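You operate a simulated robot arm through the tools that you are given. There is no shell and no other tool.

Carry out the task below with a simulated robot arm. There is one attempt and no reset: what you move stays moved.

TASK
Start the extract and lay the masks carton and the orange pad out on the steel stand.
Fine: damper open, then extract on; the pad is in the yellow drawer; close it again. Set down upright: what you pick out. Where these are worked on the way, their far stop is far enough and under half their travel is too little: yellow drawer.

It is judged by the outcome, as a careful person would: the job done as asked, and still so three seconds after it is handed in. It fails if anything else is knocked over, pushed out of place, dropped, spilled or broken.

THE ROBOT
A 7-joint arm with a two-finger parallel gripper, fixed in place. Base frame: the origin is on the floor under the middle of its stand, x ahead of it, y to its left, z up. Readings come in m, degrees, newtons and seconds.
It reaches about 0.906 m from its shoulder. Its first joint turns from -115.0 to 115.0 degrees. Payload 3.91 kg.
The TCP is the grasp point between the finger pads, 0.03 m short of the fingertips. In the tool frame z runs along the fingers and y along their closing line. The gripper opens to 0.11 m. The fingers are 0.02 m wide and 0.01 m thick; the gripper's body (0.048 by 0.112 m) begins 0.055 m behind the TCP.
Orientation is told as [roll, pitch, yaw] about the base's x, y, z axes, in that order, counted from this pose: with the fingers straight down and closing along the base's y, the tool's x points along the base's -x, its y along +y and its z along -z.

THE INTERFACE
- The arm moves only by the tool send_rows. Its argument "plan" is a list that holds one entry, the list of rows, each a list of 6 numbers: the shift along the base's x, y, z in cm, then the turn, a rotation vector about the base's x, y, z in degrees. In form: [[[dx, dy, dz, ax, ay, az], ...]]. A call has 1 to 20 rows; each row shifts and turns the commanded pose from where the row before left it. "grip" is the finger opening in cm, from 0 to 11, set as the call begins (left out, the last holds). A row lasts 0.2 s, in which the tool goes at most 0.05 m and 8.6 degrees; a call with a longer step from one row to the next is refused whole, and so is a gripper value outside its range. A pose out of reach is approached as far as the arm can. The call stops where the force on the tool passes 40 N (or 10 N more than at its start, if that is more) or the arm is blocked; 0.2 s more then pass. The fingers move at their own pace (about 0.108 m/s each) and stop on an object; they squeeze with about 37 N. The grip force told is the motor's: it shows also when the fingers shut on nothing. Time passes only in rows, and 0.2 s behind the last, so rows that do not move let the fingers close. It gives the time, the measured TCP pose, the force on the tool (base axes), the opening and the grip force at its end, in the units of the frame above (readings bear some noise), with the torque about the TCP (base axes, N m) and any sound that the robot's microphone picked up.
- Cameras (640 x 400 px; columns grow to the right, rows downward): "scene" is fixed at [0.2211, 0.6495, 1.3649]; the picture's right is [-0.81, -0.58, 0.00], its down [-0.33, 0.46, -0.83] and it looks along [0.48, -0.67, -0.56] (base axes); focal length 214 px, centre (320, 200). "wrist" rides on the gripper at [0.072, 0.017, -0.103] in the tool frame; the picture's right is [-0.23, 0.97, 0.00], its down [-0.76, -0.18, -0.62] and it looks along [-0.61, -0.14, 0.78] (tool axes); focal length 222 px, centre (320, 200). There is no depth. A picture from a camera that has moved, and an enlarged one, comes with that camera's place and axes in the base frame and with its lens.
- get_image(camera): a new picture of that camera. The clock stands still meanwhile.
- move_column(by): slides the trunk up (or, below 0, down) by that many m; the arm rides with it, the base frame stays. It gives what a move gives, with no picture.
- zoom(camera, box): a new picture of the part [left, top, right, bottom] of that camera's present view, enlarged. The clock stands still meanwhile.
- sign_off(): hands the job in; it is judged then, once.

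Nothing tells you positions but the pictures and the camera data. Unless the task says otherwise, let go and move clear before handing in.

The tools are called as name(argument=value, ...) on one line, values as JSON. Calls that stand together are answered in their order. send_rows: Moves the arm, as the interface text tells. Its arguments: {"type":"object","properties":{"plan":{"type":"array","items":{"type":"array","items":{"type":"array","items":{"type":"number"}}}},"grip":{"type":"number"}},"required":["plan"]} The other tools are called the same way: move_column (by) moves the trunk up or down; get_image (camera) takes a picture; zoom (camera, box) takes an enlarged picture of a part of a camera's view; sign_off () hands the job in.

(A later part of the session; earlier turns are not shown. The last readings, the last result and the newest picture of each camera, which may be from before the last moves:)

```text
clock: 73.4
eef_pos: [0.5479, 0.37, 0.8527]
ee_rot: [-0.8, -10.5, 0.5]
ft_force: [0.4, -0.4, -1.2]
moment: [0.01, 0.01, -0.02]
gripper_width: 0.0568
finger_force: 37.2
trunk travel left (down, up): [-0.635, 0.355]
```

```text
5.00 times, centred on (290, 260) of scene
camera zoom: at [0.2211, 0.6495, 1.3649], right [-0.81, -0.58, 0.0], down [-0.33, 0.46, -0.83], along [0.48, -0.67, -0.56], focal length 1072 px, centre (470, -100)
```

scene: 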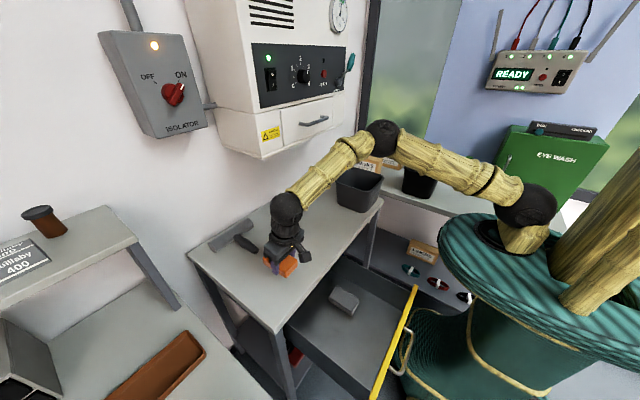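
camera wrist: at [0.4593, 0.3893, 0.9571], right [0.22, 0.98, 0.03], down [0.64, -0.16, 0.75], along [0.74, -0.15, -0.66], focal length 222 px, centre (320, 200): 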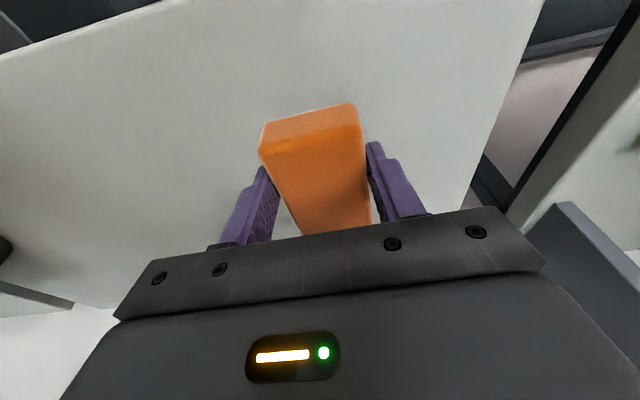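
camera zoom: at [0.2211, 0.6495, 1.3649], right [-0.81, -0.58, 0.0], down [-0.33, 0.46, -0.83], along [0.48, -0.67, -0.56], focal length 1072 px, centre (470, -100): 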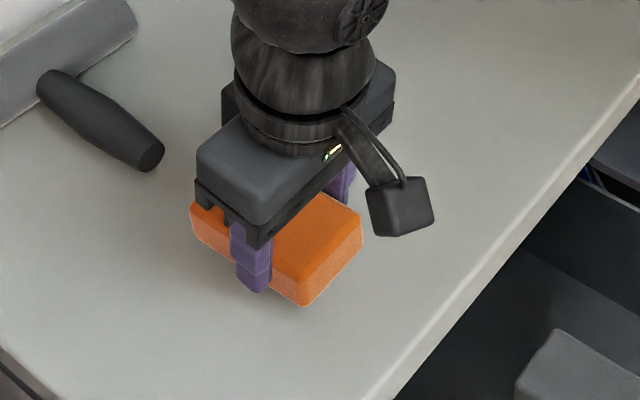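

It's close to the surface but there's no contact force yet. I'll continue down in 3 mm steps.

send_rows(plan=[[[0, 0, -0.3, 0, 0, 0], [0, 0, -0.3, 0, 0, 0]]])

send_rows(plan=[[[0, 0, -0.3, 0, 0, 0], [0, 0, -0.2, 0, 0, 0]]])

zoom(camera="scene", box=[240, 220, 340, 300])

```text
clock: 74.0
eef_pos: [0.5495, 0.37, 0.8448]
ee_rot: [-0.8, -10.4, 0.5]
ft_force: [0.7, -0.1, -0.1]
moment: [0.01, 0.03, -0.01]
gripper_width: 0.0568
finger_force: 37.4
trunk travel left (down, up): [-0.635, 0.355]
```

```text
clock: 74.6
eef_pos: [0.5475, 0.3694, 0.8398]
ee_rot: [-0.9, -10.4, 0.5]
ft_force: [-0.9, 0.2, 0.0]
moment: [0.01, 0.03, 0.01]
gripper_width: 0.0569
finger_force: 36.7
trunk travel left (down, up): [-0.635, 0.355]
```

```text
5.00 times, centred on (290, 260) of scene
camera zoom: at [0.2211, 0.6495, 1.3649], right [-0.81, -0.58, 0.0], down [-0.33, 0.46, -0.83], along [0.48, -0.67, -0.56], focal length 1072 px, centre (470, -100)
```

zoom: 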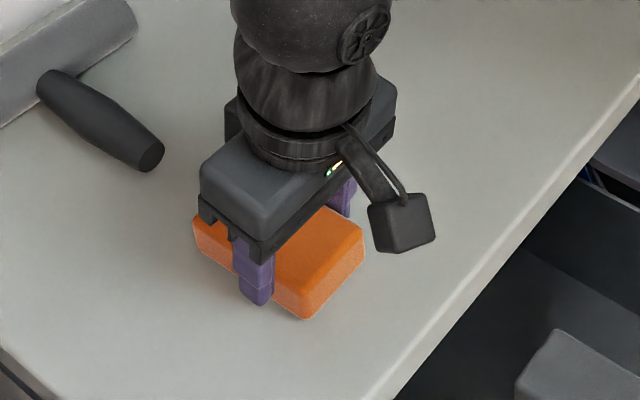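

Still no contact. I'll keep lowering in small steps.

send_rows(plan=[[[0, 0, -0.3, 0, 0, 0], [0, 0, -0.2, 0, 0, 0]]])

send_rows(plan=[[[0, 0, -0.3, 0, 0, 0], [0, 0, -0.2, 0, 0, 0]]])

zoom(camera="scene", box=[240, 220, 340, 300])

```text
clock: 75.2
eef_pos: [0.5483, 0.3691, 0.8379]
ee_rot: [-0.6, -10.5, 0.5]
ft_force: [-1.1, -1.4, 10.2]
moment: [0.14, 0.25, 0.04]
gripper_width: 0.0569
finger_force: 36.9
trunk travel left (down, up): [-0.635, 0.355]
```

```text
clock: 75.9
eef_pos: [0.5494, 0.3714, 0.8386]
ee_rot: [-0.3, -11.1, 0.4]
ft_force: [-1.6, -1.7, 15.7]
moment: [-0.18, 0.54, 0.05]
gripper_width: 0.0569
finger_force: 37.2
trunk travel left (down, up): [-0.635, 0.355]
stopped in row 2: the force on the tool passed its limit at 42 N (the readings are from after the stop); the commanded pose is now the measured one
```

```text
5.00 times, centred on (290, 260) of scene
camera zoom: at [0.2211, 0.6495, 1.3649], right [-0.81, -0.58, 0.0], down [-0.33, 0.46, -0.83], along [0.48, -0.67, -0.56], focal length 1072 px, centre (470, -100)
```

zoom: 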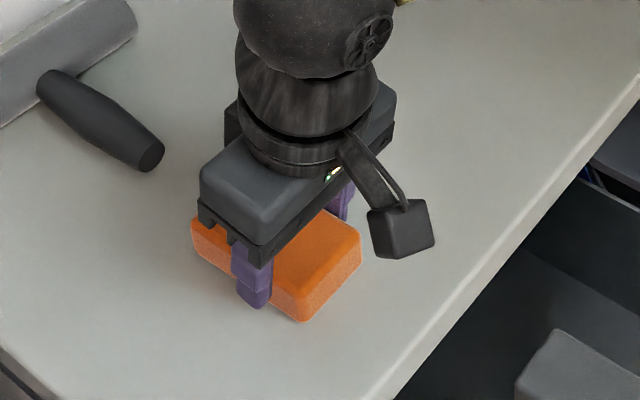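

The pad is resting on the table. I'll ease off a millimetre, open the fingers and lift straight up.

send_rows(plan=[[[0, 0, 0.1, 0, 0, 0], [0, 0, 0, 0, 0, 0], [0, 0, 0, 0, 0, 0], [0, 0, 0, 0, 0, 0]]], grip=8)

send_rows(plan=[[[0, 0, 1.5, 0, 0, 0], [0, 0, 3, 0, 0, 0], [0, 0, 4, 0, 0, 0], [0, 0, 4, 0, 0, 0], [0, 0, 4, 0, 0, 0]]])

get_image(camera="wrist")

get_image(camera="scene")

```text
clock: 76.9
eef_pos: [0.5498, 0.3701, 0.836]
ee_rot: [-0.7, -10.9, 0.5]
ft_force: [0.8, 0.4, 0.6]
moment: [-0.01, -0.03, -0.01]
gripper_width: 0.0802
finger_force: 0.1
trunk travel left (down, up): [-0.635, 0.355]
```

```text
clock: 78.1
eef_pos: [0.5503, 0.3724, 1.0028]
ee_rot: [-0.6, -10.8, 0.3]
ft_force: [-0.8, 0.3, -0.6]
moment: [0.01, -0.02, -0.02]
gripper_width: 0.0799
finger_force: 0.1
trunk travel left (down, up): [-0.635, 0.355]
```

```text
taken
camera wrist: at [0.4601, 0.3885, 1.0905], right [0.22, 0.98, 0.03], down [0.63, -0.17, 0.76], along [0.74, -0.14, -0.65], focal length 222 px, centre (320, 200)
```

wrist: 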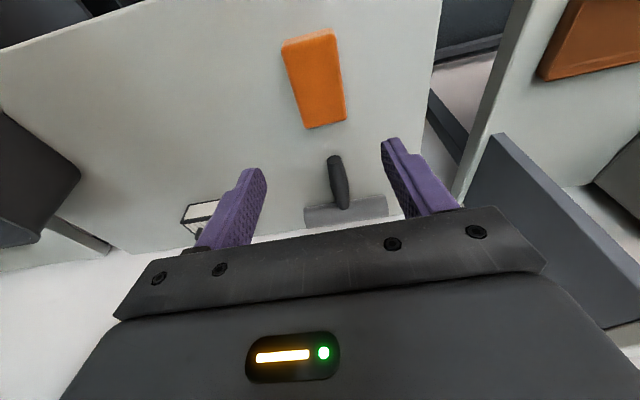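

```text
taken
```

scene: 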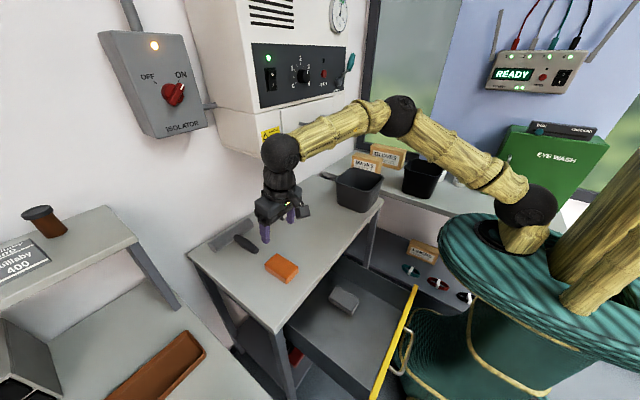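

The pad sits flat on the table and nothing else was disturbed. Next I'll close the drawer by re-gripping its handle, retracing the earlier path back to the pose in front of it.

send_rows(plan=[[[-2, 0, 0.5, 0, 5.2, 0], [-3, -0.6, 0.5, 0, 5.2, 0], [-3, -0.6, 0.5, 0, 0, 8.2], [-3, -0.6, 0.5, 0, 0, 8.2], [-3, -0.6, 0.5, 0, 0, 8.2], [-3, -0.6, 0.3, 0, 0, 8.2], [-3, -0.6, 0, 0, 0, 8.2], [-3, -0.6, 0, 0, 0, 8.2], [-3, -0.6, 0, 0, 0, 8.2], [-3, -0.6, 0, 0, 0, 8.2], [-2, -0.6, 0, 0, 0, 8.2], [-1.2, -0.6, 0, 0, 0, 8.2], [0, 0, 0, 0, 0, 8.2]]], grip=3.5)

get_image(camera="wrist")

```text
clock: 80.9
eef_pos: [0.2282, 0.3076, 1.0288]
ee_rot: [-0.4, -0.4, 90.7]
ft_force: [-0.1, 0.8, 0.1]
moment: [0.01, -0.01, 0.0]
gripper_width: 0.035
finger_force: 0.1
trunk travel left (down, up): [-0.635, 0.355]
```

```text
taken
camera wrist: at [0.211, 0.2337, 1.1322], right [-0.98, 0.21, -0.01], down [0.16, 0.76, 0.63], along [0.14, 0.61, -0.78], focal length 222 px, centre (320, 200)
```

wrist: 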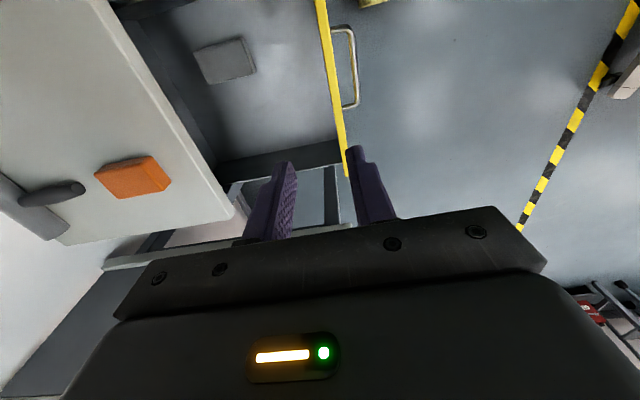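

I'm back at the same pose above the drawer. I'll reverse the earlier motion down to the pose in front of the handle.

send_rows(plan=[[[-2, 0, 0, 0, -7.5, 0], [-2, 0, 0, 0, -7.5, 0], [-2, 0, 0, 0, -7.5, 0], [-2, 0, -4, 0, -7.5, 0], [-1, 0, -4.5, 0, -7.5, 0], [-1, 0, -4.5, 0, -7.5, 0], [-1, 0, -4.5, 0, -7.5, 0], [-1, 0, -4.5, 0, -7.5, 0], [0, 0, -4.5, 0, 0, 0], [0, 0, -4, 0, 0, 0]]], grip=3.5)

get_image(camera="wrist")

get_image(camera="scene")

```text
clock: 83.1
eef_pos: [0.1087, 0.3068, 0.7253]
ee_rot: [-60.4, 0.3, 90.6]
ft_force: [-0.9, 0.0, -0.3]
moment: [0.02, 0.01, -0.03]
gripper_width: 0.035
finger_force: 0.1
trunk travel left (down, up): [-0.635, 0.355]
```

```text
taken
camera wrist: at [0.0108, 0.2329, 0.7622], right [-0.48, 0.22, -0.85], down [-0.46, 0.76, 0.46], along [0.74, 0.61, -0.26], focal length 222 px, centre (320, 200)
```

wrist: 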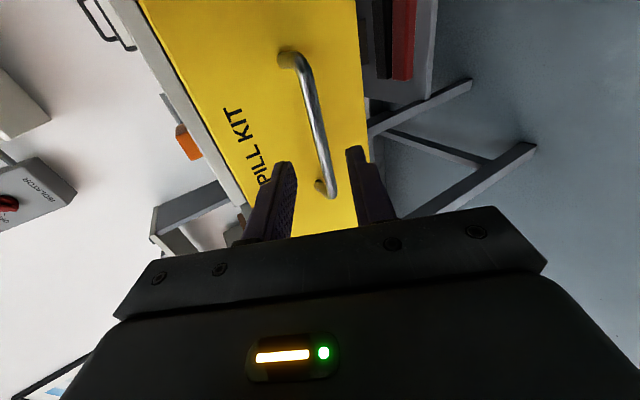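

```text
taken
```

scene: 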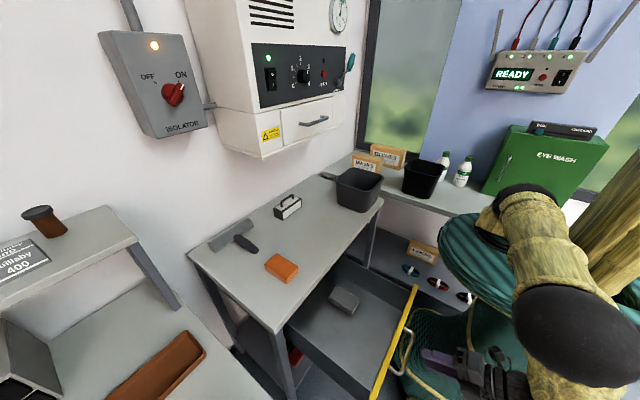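

Same pose as before, with the bar straight ahead. I'll advance along the approach and close on the bar.

send_rows(plan=[[[1.3, 0, -0.75, 0, 0, 0], [1.3, 0, -0.75, 0, 0, 0], [1.3, 0, -0.75, 0, 0, 0], [1.2, 0, -0.7, 0, 0, 0]]], grip=3.5)

send_rows(plan=[[[0, 0, 0, 0, 0, 0], [0, 0, 0, 0, 0, 0], [0, 0, 0, 0, 0, 0]]], grip=0)

get_image(camera="wrist")

```text
clock: 84.1
eef_pos: [0.1586, 0.3052, 0.6963]
ee_rot: [-60.5, 0.4, 90.6]
ft_force: [-0.1, -0.4, -0.3]
moment: [0.06, 0.04, 0.0]
gripper_width: 0.0351
finger_force: 0.0
trunk travel left (down, up): [-0.635, 0.355]
```

```text
clock: 84.9
eef_pos: [0.1598, 0.3048, 0.6973]
ee_rot: [-60.6, 0.4, 90.6]
ft_force: [4.6, 3.5, 14.8]
moment: [0.18, -0.15, -0.19]
gripper_width: 0.0108
finger_force: 44.8
trunk travel left (down, up): [-0.635, 0.355]
```

```text
taken
camera wrist: at [0.0615, 0.2326, 0.7334], right [-0.48, 0.22, -0.85], down [-0.46, 0.76, 0.46], along [0.74, 0.61, -0.26], focal length 222 px, centre (320, 200)
```

wrist: 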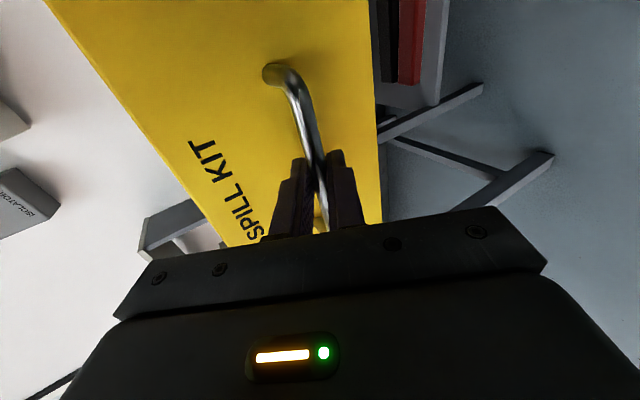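

The bar is gripped again. I'll push the drawer in steadily.

send_rows(plan=[[[0, 0, 0.1, 0, 0, 0], [1.2, 0, 0, 0, 0, 0], [1.5, 0, 0, 0, 0, 0], [1.5, 0, 0, 0, 0, 0], [1.5, 0, 0, 0, 0, 0], [1.5, 0, 0, 0, 0, 0]]])

send_rows(plan=[[[1.5, 0, 0, 0, 0, 0], [1.5, 0, 0, 0, 0, 0], [1.5, 0, 0, 0, 0, 0], [1.5, 0, 0, 0, 0, 0], [1.5, 0, 0, 0, 0, 0]]])

get_image(camera="scene")

```text
clock: 86.3
eef_pos: [0.2291, 0.3061, 0.6964]
ee_rot: [-60.7, 0.2, 90.6]
ft_force: [1.4, 5.4, 21.8]
moment: [-0.16, -0.19, -0.7]
gripper_width: 0.0106
finger_force: 45.3
trunk travel left (down, up): [-0.635, 0.355]
```

```text
clock: 87.5
eef_pos: [0.305, 0.3047, 0.6967]
ee_rot: [-60.6, 0.3, 90.6]
ft_force: [2.5, 5.6, 19.2]
moment: [0.36, -0.18, 0.16]
gripper_width: 0.0103
finger_force: 44.7
trunk travel left (down, up): [-0.635, 0.355]
```

```text
taken
```

scene: 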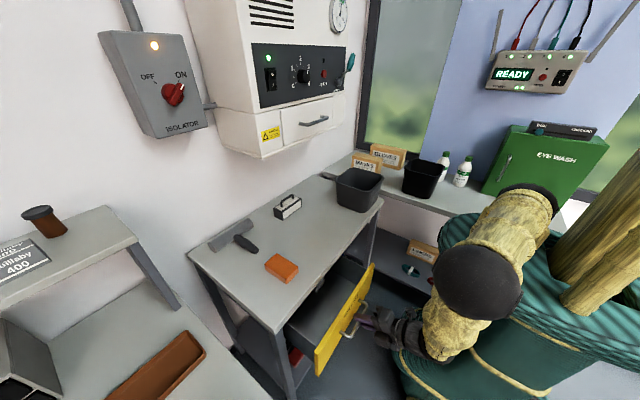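

It's more than half closed. I'll keep going and slow down near the end.

send_rows(plan=[[[1.5, 0, 0.1, 0, 0, 0], [1.5, 0, 0.1, 0, 0, 0], [1.5, 0, 0, 0, 0, 0], [1.5, 0, 0, 0, 0, 0], [1.5, 0, 0, 0, 0, 0], [1.5, 0, 0, 0, 0, 0], [1.5, 0, 0, 0, 0, 0], [1.0, 0, 0, 0, 0, 0]]])

send_rows(plan=[[[0.4, 0, 0, 0, 0, 0], [0.4, 0, 0, 0, 0, 0], [0.4, 0, 0, 0, 0, 0], [0.4, 0, 0, 0, 0, 0]]])

get_image(camera="wrist")

get_image(camera="scene")

```text
clock: 89.3
eef_pos: [0.4208, 0.3048, 0.6966]
ee_rot: [-60.6, 0.4, 90.5]
ft_force: [5.0, -3.0, -8.7]
moment: [-0.23, 0.05, -1.0]
gripper_width: 0.0105
finger_force: 45.0
trunk travel left (down, up): [-0.635, 0.355]
```

```text
clock: 90.4
eef_pos: [0.431, 0.3055, 0.6965]
ee_rot: [-59.8, 0.5, 90.8]
ft_force: [-22.4, -4.8, 14.0]
moment: [0.44, 0.08, -0.31]
gripper_width: 0.0104
finger_force: 44.5
trunk travel left (down, up): [-0.635, 0.355]
stopped in row 4: the force on the tool passed its limit at 46 N (the readings are from after the stop); the commanded pose is now the measured one
```

```text
taken
camera wrist: at [0.3325, 0.2323, 0.7351], right [-0.49, 0.21, -0.84], down [-0.46, 0.76, 0.46], along [0.74, 0.61, -0.28], focal length 222 px, centre (320, 200)
```

wrist: 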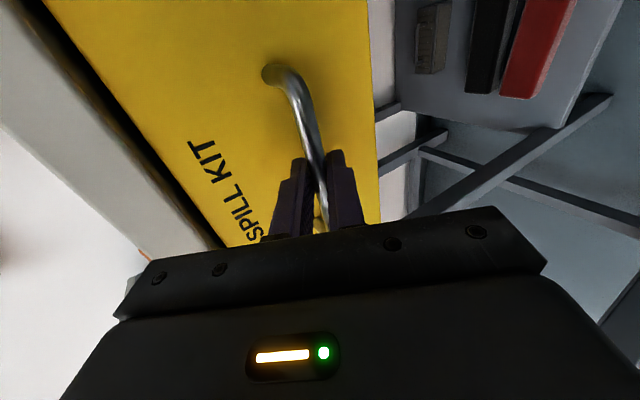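

```text
taken
```

scene: 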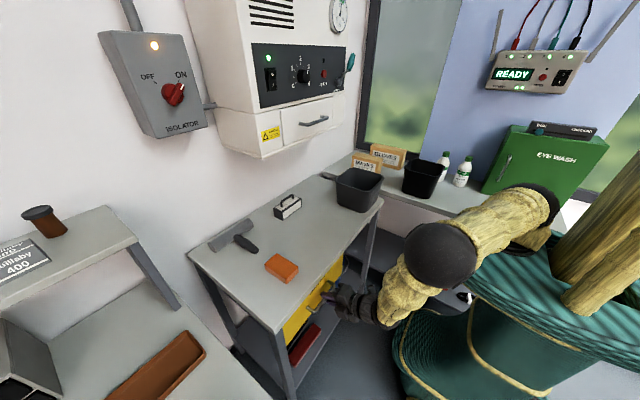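

The drawer hit its closed stop, matching the original position. I'll open the fingers slightly and back off without dragging it.

send_rows(plan=[[[0, 0, 0, 0, 0, 0], [0, 0, 0, 0, 0, 0], [-0.87, 0, 0.5, 0, 0, 0], [-1.3, 0, 0.75, 0, 0, 0], [-1.7, 0, 1.0, 0, 0, 0], [-2.6, 0, 1.5, 0, 0, 0], [-2.6, 0, 1.5, 0, 0, 0]]], grip=2.6)

get_image(camera="wrist")

zoom(camera="scene", box=[220, 200, 400, 380])

```text
clock: 92.0
eef_pos: [0.3428, 0.3045, 0.7498]
ee_rot: [-60.0, 0.7, 90.8]
ft_force: [0.3, 0.9, 0.3]
moment: [-0.01, -0.02, -0.01]
gripper_width: 0.0258
finger_force: 0.1
trunk travel left (down, up): [-0.635, 0.355]
```

```text
taken
camera wrist: at [0.2457, 0.2319, 0.7858], right [-0.49, 0.21, -0.84], down [-0.46, 0.76, 0.46], along [0.74, 0.61, -0.28], focal length 222 px, centre (320, 200)
```

wrist: 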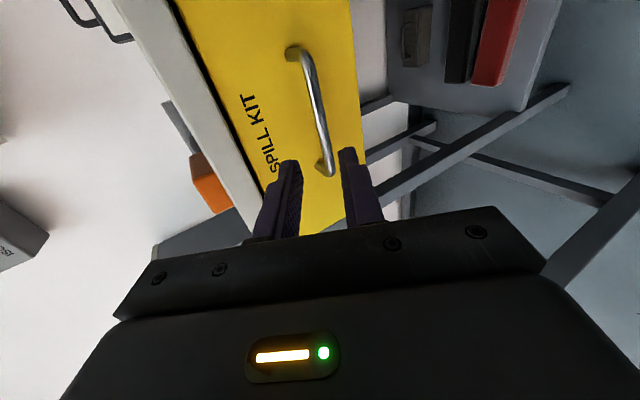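

```text
2.22 times, centred on (310, 290) of scene
camera zoom: at [0.2211, 0.6495, 1.3649], right [-0.81, -0.58, 0.0], down [-0.33, 0.46, -0.83], along [0.48, -0.67, -0.56], focal length 477 px, centre (342, 0)
```

zoom: 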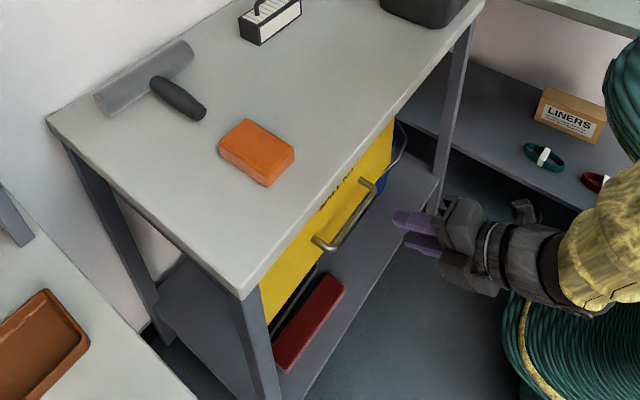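

The drawer is fully closed and the pad is undisturbed. Now the masks carton: I'll go up, turn the fingers down and move right over the area in front of the right bench for a look.

send_rows(plan=[[[-1, 0, 4, 0, 0, 0], [0, 0, 4.5, 0, 7.5, 0], [0, 0, 4.5, 0, 7.5, 0], [0, 0, 4.5, 0, 7.5, 0], [0, 0, 4.5, 0, 7.5, 0], [0, 0, 4.5, 0, 7.5, 0], [0, 0, 4.5, 0, 7.5, 0], [0, 0, 3, 0, 7.5, 0], [0, 0, 3, 0, 7.5, 0], [0, -4, 0, 0, 0, -8], [0, -4, 0, 0, 0, -8], [0, -4, 0, 0, 0, -8], [0, -4, 0, 0, 0, -8], [0, -4, 0, 0, 0, -8], [0, -4, 0, 0, 0, -8], [0, -4, 0, 0, 0, -8], [0, -4, 0, 0, 0, -8], [0, -4, 0, 0, 0, -8], [0, -4, 0, 0, 0, -8]]], grip=8)

get_image(camera="wrist")

get_image(camera="scene")

```text
clock: 96.0
eef_pos: [0.3342, -0.0946, 1.1177]
ee_rot: [0.3, -0.4, 10.7]
ft_force: [0.0, 0.8, -0.3]
moment: [-0.04, -0.01, 0.0]
gripper_width: 0.0799
finger_force: 0.1
trunk travel left (down, up): [-0.635, 0.355]
```

```text
taken
camera wrist: at [0.2591, -0.0925, 1.2203], right [0.04, 1.0, 0.0], down [0.78, -0.04, 0.63], along [0.63, -0.02, -0.78], focal length 222 px, centre (320, 200)
```

wrist: 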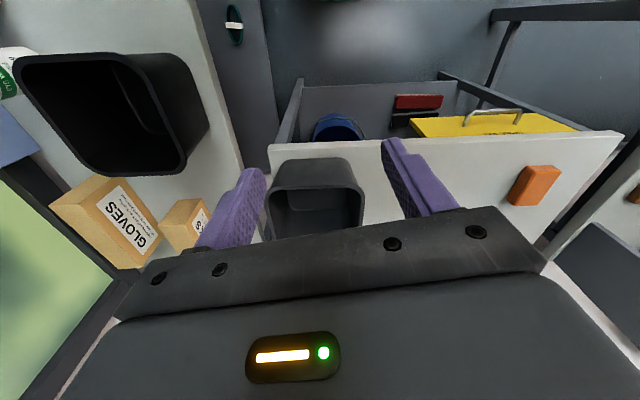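

```text
taken
```

scene: 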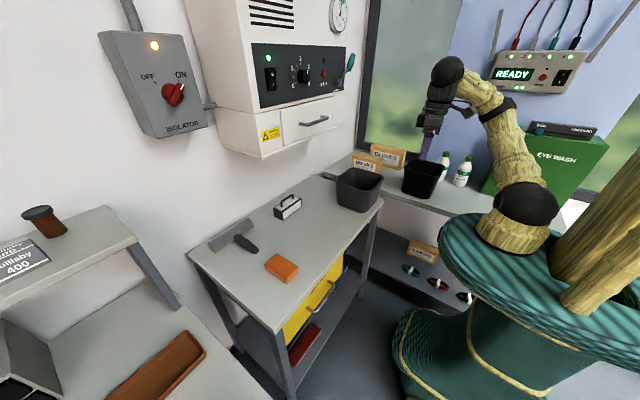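

The masks carton is partly hidden behind a finger. I'll turn the camera toward it.

send_rows(plan=[[[1, -1, 0, 0, 0, -8], [1, -1, 0, 0, 0, -8], [1, -1, 0, 0, 0, -8], [1, -1, 0, 0, 0, -8], [1, -1, 0, 0, 0, -8], [1, -1, 0, 0, 0, -8]]])

get_image(camera="wrist")

zoom(camera="scene", box=[320, 130, 440, 220])

```text
clock: 97.4
eef_pos: [0.3919, -0.1545, 1.1187]
ee_rot: [0.1, -0.5, -37.3]
ft_force: [0.6, -0.1, 0.2]
moment: [0.02, -0.01, -0.03]
gripper_width: 0.08
finger_force: 0.2
trunk travel left (down, up): [-0.635, 0.355]
```

```text
taken
camera wrist: at [0.3438, -0.0962, 1.2217], right [0.77, 0.64, 0.0], down [0.49, -0.6, 0.63], along [0.4, -0.48, -0.78], focal length 222 px, centre (320, 200)
```

wrist: 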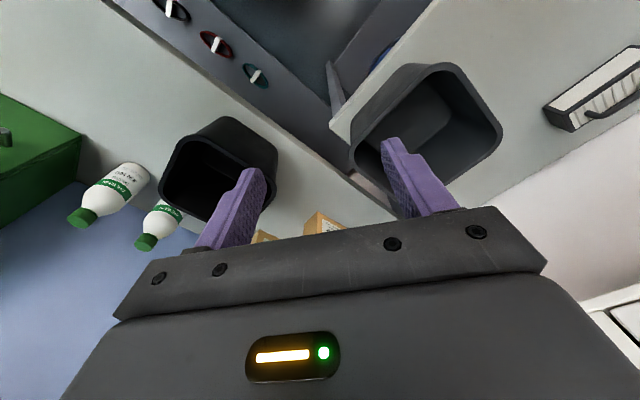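

```text
4.44 times, centred on (380, 175) of scene
camera zoom: at [0.2211, 0.6495, 1.3649], right [-0.81, -0.58, 0.0], down [-0.33, 0.46, -0.83], along [0.48, -0.67, -0.56], focal length 953 px, centre (53, 311)
```

zoom: 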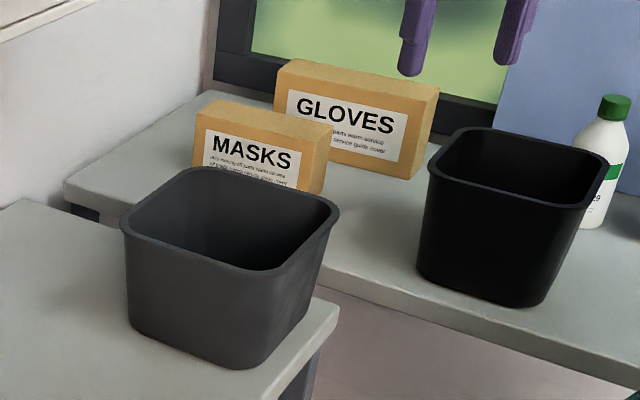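

The carton sits just below my view. I'll tilt the tool outward so the camera sees it.

send_rows(plan=[[[0, 0, 0, -5.8, -4.8, 0], [0, 0, 0, -5.8, -4.8, 0], [0, 0, 0, -5.8, -4.8, 0], [0, 0, 0, -5.8, -4.8, 0]]])

get_image(camera="wrist")

```text
clock: 98.4
eef_pos: [0.391, -0.1541, 1.1185]
ee_rot: [-7.4, -29.6, -35.0]
ft_force: [0.3, -0.4, 0.0]
moment: [0.02, -0.02, 0.01]
gripper_width: 0.08
finger_force: 0.1
trunk travel left (down, up): [-0.635, 0.355]
```

```text
taken
camera wrist: at [0.3163, -0.064, 1.1696], right [0.77, 0.64, 0.0], down [0.23, -0.28, 0.93], along [0.6, -0.72, -0.36], focal length 222 px, centre (320, 200)
```

wrist: 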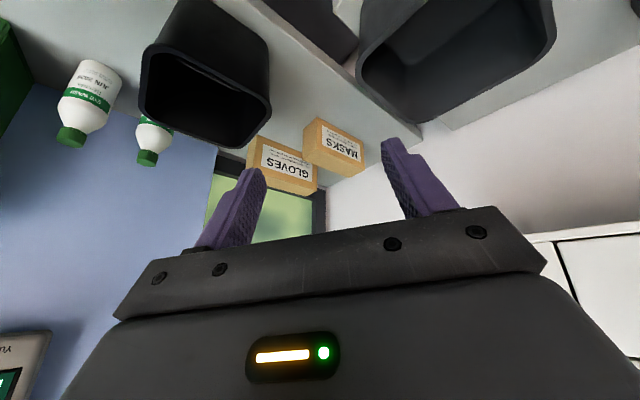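

zoom(camera="wrist", box=[240, 90, 400, 210])

zoom(camera="scene", box=[340, 140, 420, 200])

```text
3.33 times, centred on (320, 150) of wrist
camera zoom: at [0.3163, -0.064, 1.1696], right [0.77, 0.64, 0.0], down [0.23, -0.28, 0.93], along [0.6, -0.72, -0.36], focal length 740 px, centre (320, 367)
```

zoom: 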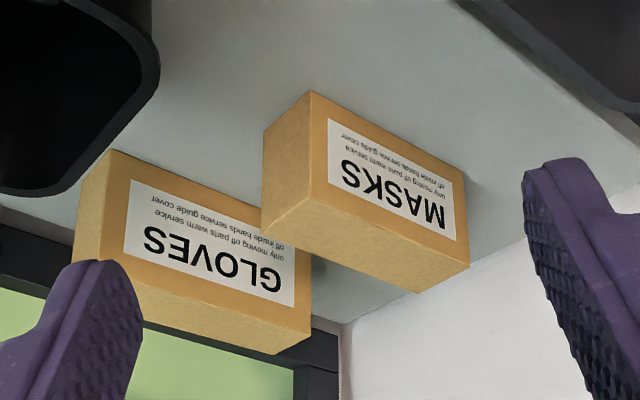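

```text
6.67 times, centred on (380, 170) of scene
camera zoom: at [0.2211, 0.6495, 1.3649], right [-0.81, -0.58, 0.0], down [-0.33, 0.46, -0.83], along [0.48, -0.67, -0.56], focal length 1430 px, centre (-80, 400)
```

zoom: 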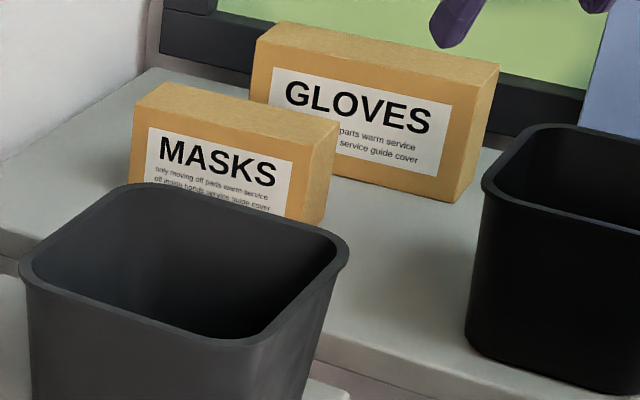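

The carton's top corners triangulate to a box centred at about (0.66,-0.42), roughly 15 x 5.5 cm with its top at z≈0.88 and long side along x. The gloves carton is about 9 cm behind it. I'll come in front of it with fingers down and closing along y for a closer look.

send_rows(plan=[[[1, -3, 0, 5.8, 4.8, 0], [1, -3, 0, 5.8, 4.8, 0], [1, -3, 0, 5.8, 4.8, 0], [1, -3, 0, 5.8, 4.8, 0], [1.4, -3, 0, 0, 0, 7.6], [1.4, -3, 0, 0, 0, 7.6], [1.4, -3, 0, 0, 0, 7.6], [1.4, -3, 0, 0, 0, 7.6], [1.4, -3, 0, 0, 0, 7.6]]], grip=9)

get_image(camera="wrist")

get_image(camera="scene")

```text
clock: 100.4
eef_pos: [0.4719, -0.3476, 1.0984]
ee_rot: [0.0, -0.4, 0.6]
ft_force: [0.7, 0.8, -0.3]
moment: [-0.03, 0.02, 0.02]
gripper_width: 0.0902
finger_force: 0.1
out of reach, approached as far as the arm can: row 8, 9
trunk travel left (down, up): [-0.635, 0.355]
```

```text
taken
camera wrist: at [0.3979, -0.3315, 1.2007], right [0.22, 0.98, 0.0], down [0.76, -0.17, 0.63], along [0.61, -0.13, -0.78], focal length 222 px, centre (320, 200)
```

wrist: 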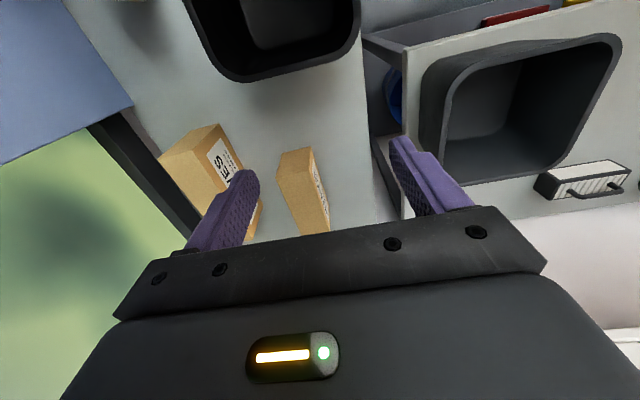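

```text
taken
```

scene: 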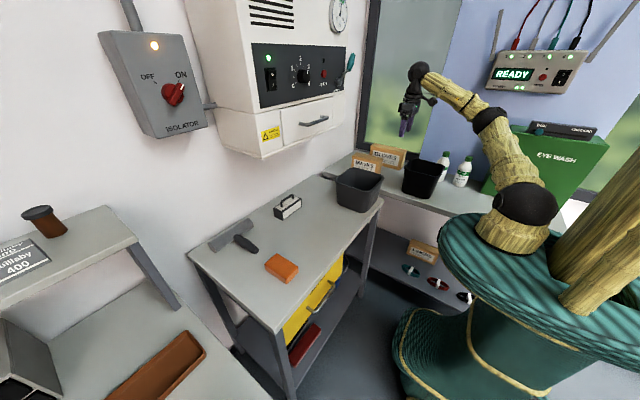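

With fingers straight down the carton is beyond reach, because the wrist would have to be too far out. Pitching the fingers forward about 45° brings the wrist closer while still closing across the carton's thin side. I'll take that pose above and in front of it.

send_rows(plan=[[[0, 0, 0, 0, -7.5, 0], [0, 0, 0, 0, -7.5, 0], [0.8, -1.5, -1.3, 0, -7.5, 0], [0.8, -1.5, -1.3, 0, -7.5, 0], [0.8, -1.5, -1.3, 0, -7.5, 0], [0.8, -1.5, -1.3, 0, -7.5, 0], [0.8, -1.2, -1.3, 0, 0, 0]]], grip=9)

get_image(camera="wrist")

get_image(camera="scene")

```text
clock: 102.0
eef_pos: [0.4843, -0.3717, 1.0774]
ee_rot: [-0.4, -26.5, 0.8]
ft_force: [0.6, -0.2, 0.6]
moment: [-0.02, -0.02, -0.03]
gripper_width: 0.0901
finger_force: 0.2
out of reach, approached as far as the arm can: row 4, 5, 6, 7
trunk travel left (down, up): [-0.635, 0.355]
```

```text
taken
camera wrist: at [0.373, -0.3562, 1.1379], right [0.19, 0.98, 0.1], down [0.4, -0.17, 0.9], along [0.89, -0.13, -0.43], focal length 222 px, centre (320, 200)
```

wrist: 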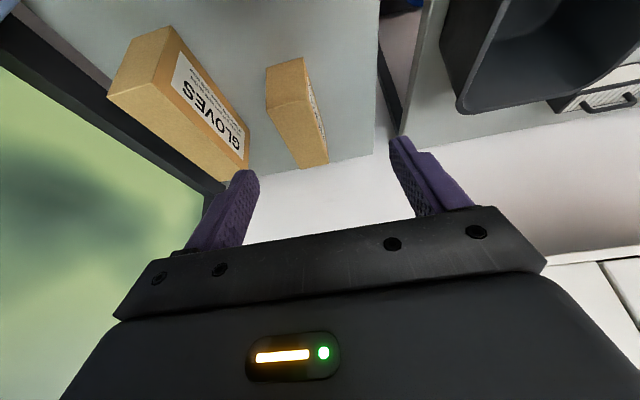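

```text
taken
```

scene: 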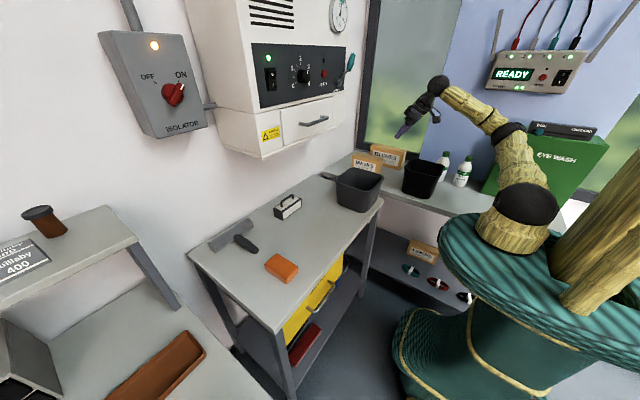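

The arm's elbow has swung out to the right and it's stuck against a joint limit rather than at full reach. I'll retreat toward the centre and raise the trunk so the arm can slope down and outward toward the carton.

send_rows(plan=[[[-1, 3, 0.5, 0, 7, 0], [-1, 3, 0.5, 0, 7, 0], [-1, 3, 0.5, 0, 7, 0], [-1, 3, 0, 0, 5.5, 0], [-1, 3, 0, 0, 0, -6], [-1, 3, 0, 0, 0, -6], [-1, 3, 0, 0, 0, -6]]])

move_column(by=0.2)

get_image(camera="scene")

```text
clock: 103.6
eef_pos: [0.4145, -0.1588, 1.0934]
ee_rot: [0.2, -0.1, -17.3]
ft_force: [1.0, -0.2, 0.3]
moment: [-0.01, -0.01, -0.01]
gripper_width: 0.0902
finger_force: 0.0
trunk travel left (down, up): [-0.635, 0.355]
```

```text
clock: 105.8
eef_pos: [0.4153, -0.1583, 1.2931]
ee_rot: [0.1, -0.2, -17.2]
ft_force: [-0.5, 0.0, 0.2]
moment: [0.0, 0.0, -0.01]
gripper_width: 0.0902
finger_force: 0.1
trunk travel left (down, up): [-0.835, 0.155]
```

```text
taken
```

scene: 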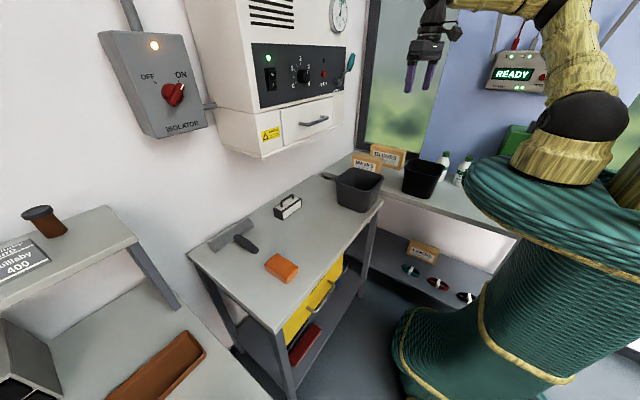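

The trunk is up. I'll now bring the tool down and outward in stages so the arm takes a better posture.

send_rows(plan=[[[0.5, -1, -4, 0, 0, 3], [0.5, -1, -4, 0, 0, 3], [0.5, -1, -4, 0, 0, 3], [0.5, -1, -4, 0, 0, 3], [0.5, -1, -4, 0, -5, 3], [0.5, -1, -4, 0, -5, 2]]])

send_rows(plan=[[[0, -1, 0, 0, -7, 0], [0, -2, 0, 0, -7, 0], [0, -3, 0, 0, -7, 0], [0, -3, 0, 0, -7, 0]]])

get_image(camera="scene")

get_image(camera="wrist")

```text
clock: 107.2
eef_pos: [0.4451, -0.2187, 1.0528]
ee_rot: [0.7, -10.1, -0.1]
ft_force: [0.6, -0.7, -0.2]
moment: [0.01, 0.03, 0.03]
gripper_width: 0.09
finger_force: 0.1
trunk travel left (down, up): [-0.835, 0.155]
```

```text
clock: 108.2
eef_pos: [0.4442, -0.3095, 1.0537]
ee_rot: [0.8, -38.1, -0.2]
ft_force: [-0.1, -0.5, 0.5]
moment: [0.01, 0.02, 0.04]
gripper_width: 0.09
finger_force: 0.0
trunk travel left (down, up): [-0.835, 0.155]
```

```text
taken
```

scene: 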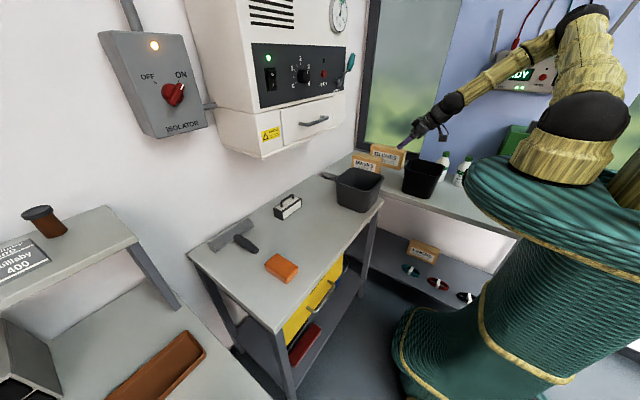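

```text
taken
camera wrist: at [0.3237, -0.2928, 1.0905], right [0.18, 0.97, 0.15], down [0.21, -0.19, 0.96], along [0.96, -0.14, -0.24], focal length 222 px, centre (320, 200)
```

wrist: 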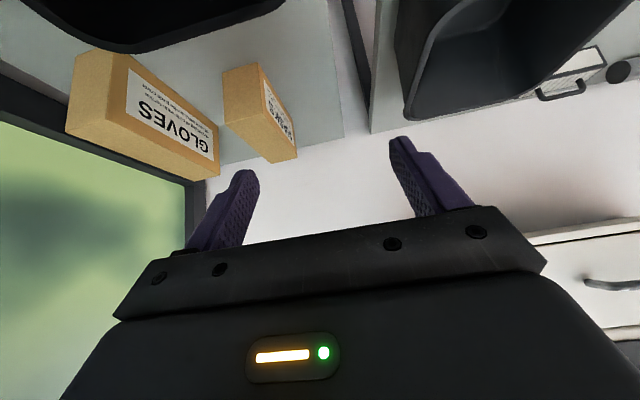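

The arm now takes a good posture, with the elbow up and the wrist nearly straight. I'll zoom in on the carton to refine its position before going in.

zoom(camera="wrist", box=[180, 40, 340, 180])

```text
2.86 times, centred on (260, 110) of wrist
camera zoom: at [0.3237, -0.2928, 1.0905], right [0.18, 0.97, 0.15], down [0.21, -0.19, 0.96], along [0.96, -0.14, -0.24], focal length 635 px, centre (491, 457)
```

zoom: 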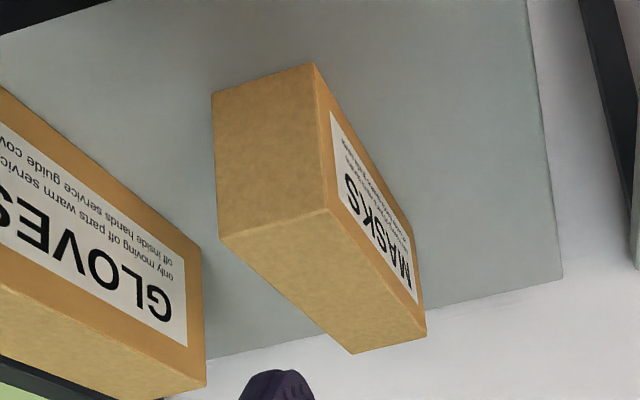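

The carton spans about x 0.587–0.745 and y -0.391 to -0.450, with its top at z≈0.882, aligned with x. I'll move to a pre-grasp point behind and above its near end.

send_rows(plan=[[[1, -2.2, -0.5, 0, -3.5, 0], [1, -2.2, -0.5, 0, -3.5, 0], [1.5, -2.2, -1, 0, 0, 0], [1.5, -2.2, -1, 0, 0, 0], [1.5, -2.2, -1, 0, 0, 0], [1.5, 0, -1.5, 0, 0, 0], [1.5, 0, -1.5, 0, 0, 0], [1.5, 0, -1.5, 0, 0, 0]]], grip=9)

get_image(camera="wrist")

get_image(camera="scene")

```text
clock: 110.0
eef_pos: [0.5563, -0.419, 0.968]
ee_rot: [0.8, -45.1, -0.4]
ft_force: [0.4, -0.5, -0.3]
moment: [0.0, 0.04, 0.0]
gripper_width: 0.0899
finger_force: 0.1
trunk travel left (down, up): [-0.835, 0.155]
```

```text
taken
camera wrist: at [0.4312, -0.4027, 0.989], right [0.16, 0.97, 0.17], down [0.1, -0.19, 0.98], along [0.98, -0.14, -0.12], focal length 222 px, centre (320, 200)
```

wrist: 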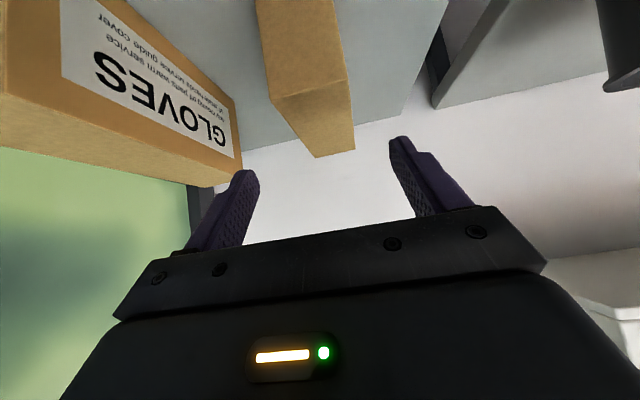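

```text
taken
```

scene: 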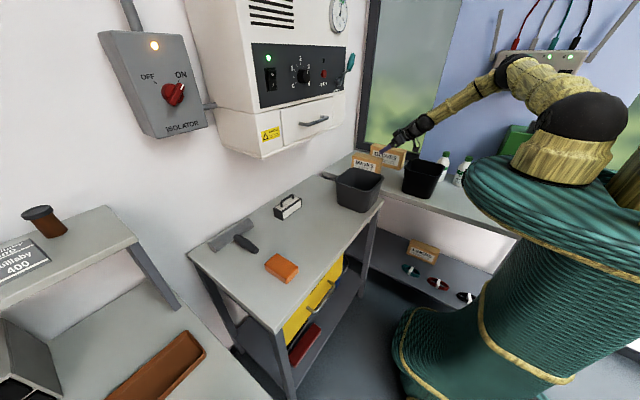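

The carton is centred between the fingers and its top is at z≈0.885. I'll advance along the 45° approach to straddle it.

send_rows(plan=[[[1.8, 0, -1.8, 0, 0, 0], [1.8, 0, -1.8, 0, 0, 0], [1.8, 0, -1.8, 0, 0, 0], [1.8, 0, -1.8, 0, 0, 0]]])

get_image(camera="wrist")

zoom(camera="scene", box=[330, 110, 450, 200])

```text
clock: 111.0
eef_pos: [0.6285, -0.4188, 0.8941]
ee_rot: [0.7, -45.2, -0.2]
ft_force: [0.9, 0.3, 0.4]
moment: [0.02, -0.01, -0.02]
gripper_width: 0.0902
finger_force: 0.2
trunk travel left (down, up): [-0.835, 0.155]
```

```text
taken
camera wrist: at [0.5037, -0.4019, 0.9168], right [0.16, 0.97, 0.17], down [0.1, -0.19, 0.98], along [0.98, -0.14, -0.12], focal length 222 px, centre (320, 200)
```

wrist: 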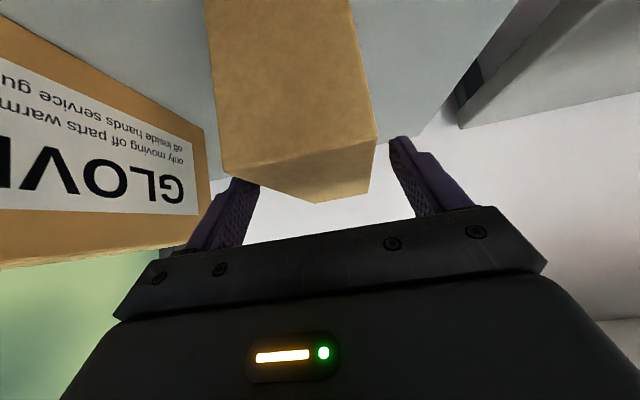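

```text
4.44 times, centred on (390, 155) of scene
camera zoom: at [0.2211, 0.6495, 1.3649], right [-0.81, -0.58, 0.0], down [-0.33, 0.46, -0.83], along [0.48, -0.67, -0.56], focal length 953 px, centre (9, 400)
```

zoom: 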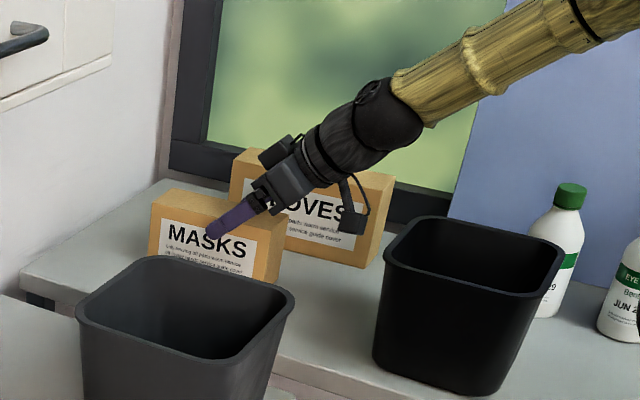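

It's well straddled. I'll go in another 1.6 cm and close.

send_rows(plan=[[[0.8, 0, -0.9, 0, 0, 0], [0.8, 0, -0.9, 0, 0, 0]]])

send_rows(plan=[[[0, 0, 0, 0, 0, 0], [0, 0, 0, 0, 0, 0], [0, 0, 0, 0, 0, 0], [0, 0, 0, 0, 0, 0]]], grip=0)

get_image(camera="wrist")

```text
clock: 111.6
eef_pos: [0.6449, -0.4194, 0.8774]
ee_rot: [0.7, -45.1, -0.3]
ft_force: [-0.4, -0.1, 0.3]
moment: [0.0, 0.01, 0.04]
gripper_width: 0.0902
finger_force: 0.1
trunk travel left (down, up): [-0.835, 0.155]
```

```text
clock: 112.6
eef_pos: [0.6438, -0.4177, 0.8782]
ee_rot: [0.6, -45.1, -0.2]
ft_force: [1.8, 1.1, 1.8]
moment: [0.18, -0.16, 0.0]
gripper_width: 0.0597
finger_force: 37.3
trunk travel left (down, up): [-0.835, 0.155]
```

```text
taken
camera wrist: at [0.519, -0.402, 0.8992], right [0.16, 0.97, 0.17], down [0.1, -0.19, 0.98], along [0.98, -0.14, -0.12], focal length 222 px, centre (320, 200)
```

wrist: 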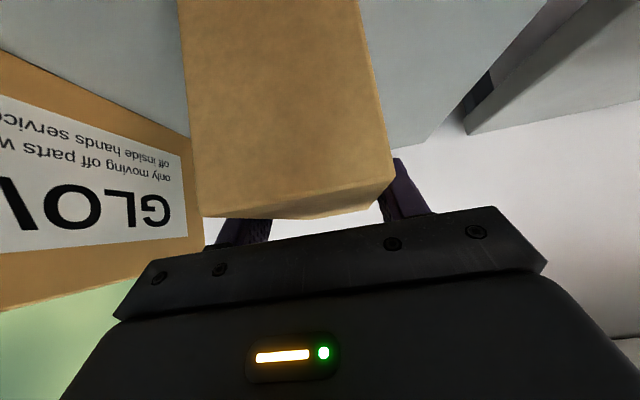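

The carton is gripped at 6.0 cm. I'll lift a little first to check the hold.

send_rows(plan=[[[0, 0, 0.8, 0, 0, 0], [0, 0, 1.0, 0, 0, 0], [0, 0, 1.2, 0, 0, 0]]])

get_image(camera="wrist")

zoom(camera="scene", box=[330, 110, 450, 200])

```text
clock: 113.4
eef_pos: [0.6422, -0.4191, 0.9061]
ee_rot: [0.8, -45.1, -0.2]
ft_force: [-0.1, -0.8, -1.8]
moment: [-0.02, 0.02, 0.01]
gripper_width: 0.0599
finger_force: 37.4
trunk travel left (down, up): [-0.835, 0.155]
```

```text
taken
camera wrist: at [0.5183, -0.4017, 0.9292], right [0.16, 0.97, 0.17], down [0.1, -0.19, 0.98], along [0.98, -0.14, -0.12], focal length 222 px, centre (320, 200)
```

wrist: 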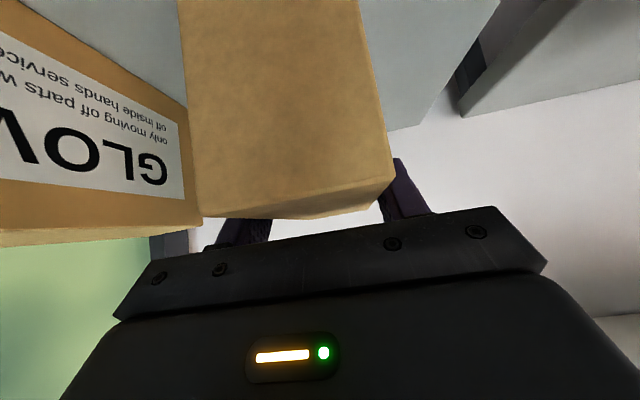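

```text
4.44 times, centred on (390, 155) of scene
camera zoom: at [0.2211, 0.6495, 1.3649], right [-0.81, -0.58, 0.0], down [-0.33, 0.46, -0.83], along [0.48, -0.67, -0.56], focal length 953 px, centre (9, 400)
```

zoom: 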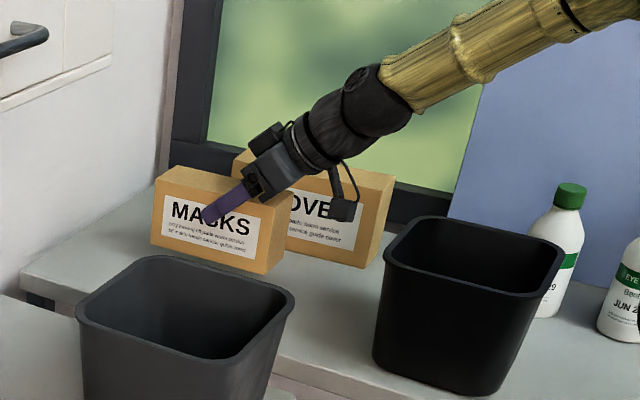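

The carton is up, level and clear. I'll lift it higher, pull it back from under the wall unit, and begin carrying it left.

send_rows(plan=[[[0, 0, 3, 0, 0, 0], [0, 0, 3.5, 0, 0, 0], [0, 0, 4, 0, 0, 0], [-1, 0, 4, 0, 0, 0], [-2, 0, 3.5, 0, 0, 0], [-3, 0, 0, 0, 0, 0], [-3, 1, 0, 0, 0, 0], [-2, 2, 0, 0, 0, 0], [0, 3, 0, 0, 0, 0], [0, 3, 0, 0, 0, 0], [0, 3, 0, 0, 0, 0], [0, 3, 0, 0, 0, 0]]])

get_image(camera="wrist")

get_image(camera="scene")

```text
clock: 116.0
eef_pos: [0.5358, -0.2677, 1.0865]
ee_rot: [0.7, -45.1, -0.3]
ft_force: [0.5, 0.3, -2.8]
moment: [0.0, 0.04, -0.01]
gripper_width: 0.0598
finger_force: 37.3
trunk travel left (down, up): [-0.835, 0.155]
```

```text
taken
camera wrist: at [0.4108, -0.2509, 1.1086], right [0.16, 0.97, 0.17], down [0.1, -0.19, 0.98], along [0.98, -0.14, -0.12], focal length 222 px, centre (320, 200)
```

wrist: 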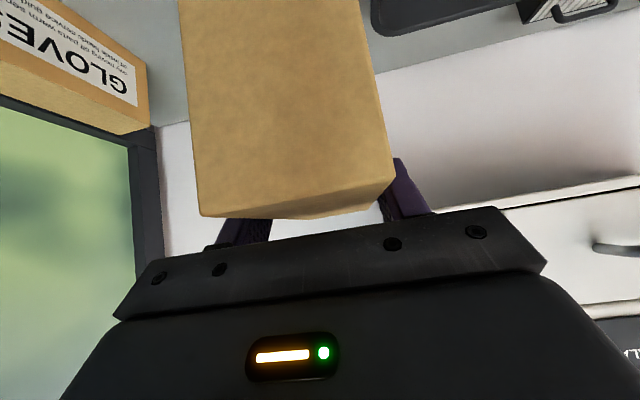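

```text
taken
```

scene: 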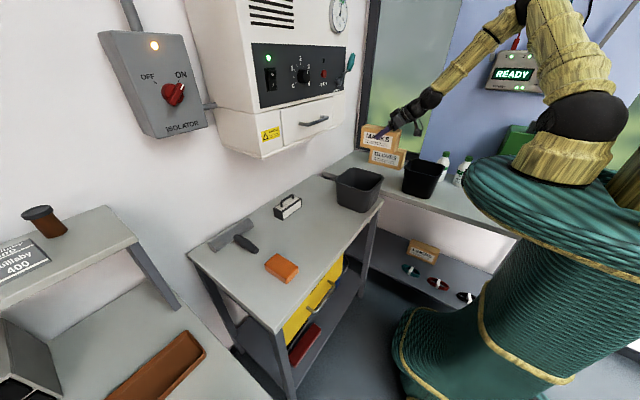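

The carton is held steady, well above the grey bin and ahead of the wall unit. I'll carry it left over the table.

send_rows(plan=[[[0, 3, 0, 0, 0, 0], [0, 3.5, 0, 0, 0, 0], [0, 3.5, 0, 0, 0, 0], [0, 3.5, 0, 0, 0, 0], [0, 3.5, 0, 0, 0, 0], [0, 3.5, 0, 0, 0, 0], [0, 3.5, 0, 0, 0, 0], [0, 3.5, 0, 0, 0, 0], [0, 3.5, 0, 0, 0, 0], [0, 3.5, 0, 0, 0, 0], [0, 3.5, 0, 0, 0, 0], [0, 3.5, 0, 0, 0, 0], [0, 3, 0, 0, 0, 0], [0, 1.5, 0, 0, 0, 0]]])

get_image(camera="wrist")

get_image(camera="scene")

```text
clock: 119.0
eef_pos: [0.5341, 0.1907, 1.0875]
ee_rot: [0.7, -45.1, -0.3]
ft_force: [-0.3, 0.2, -2.3]
moment: [0.01, 0.08, 0.01]
gripper_width: 0.0598
finger_force: 37.5
trunk travel left (down, up): [-0.835, 0.155]
```

```text
taken
camera wrist: at [0.4096, 0.2086, 1.1094], right [0.16, 0.97, 0.17], down [0.1, -0.19, 0.98], along [0.98, -0.14, -0.12], focal length 222 px, centre (320, 200)
```

wrist: 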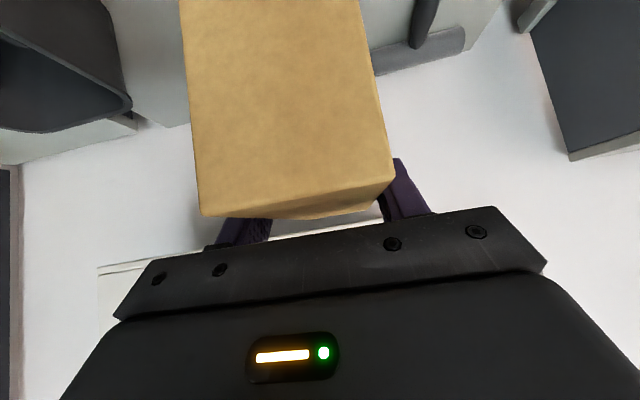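

```text
taken
```

scene: 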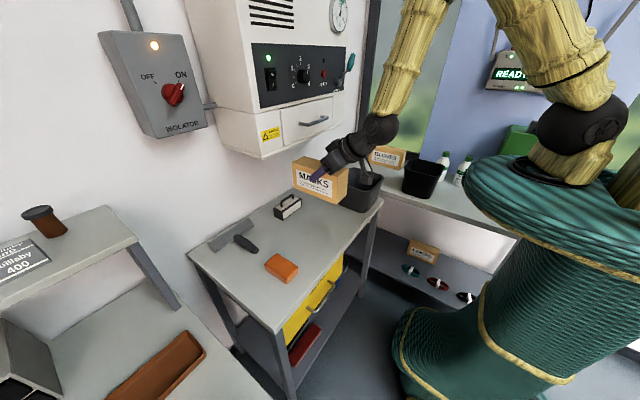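

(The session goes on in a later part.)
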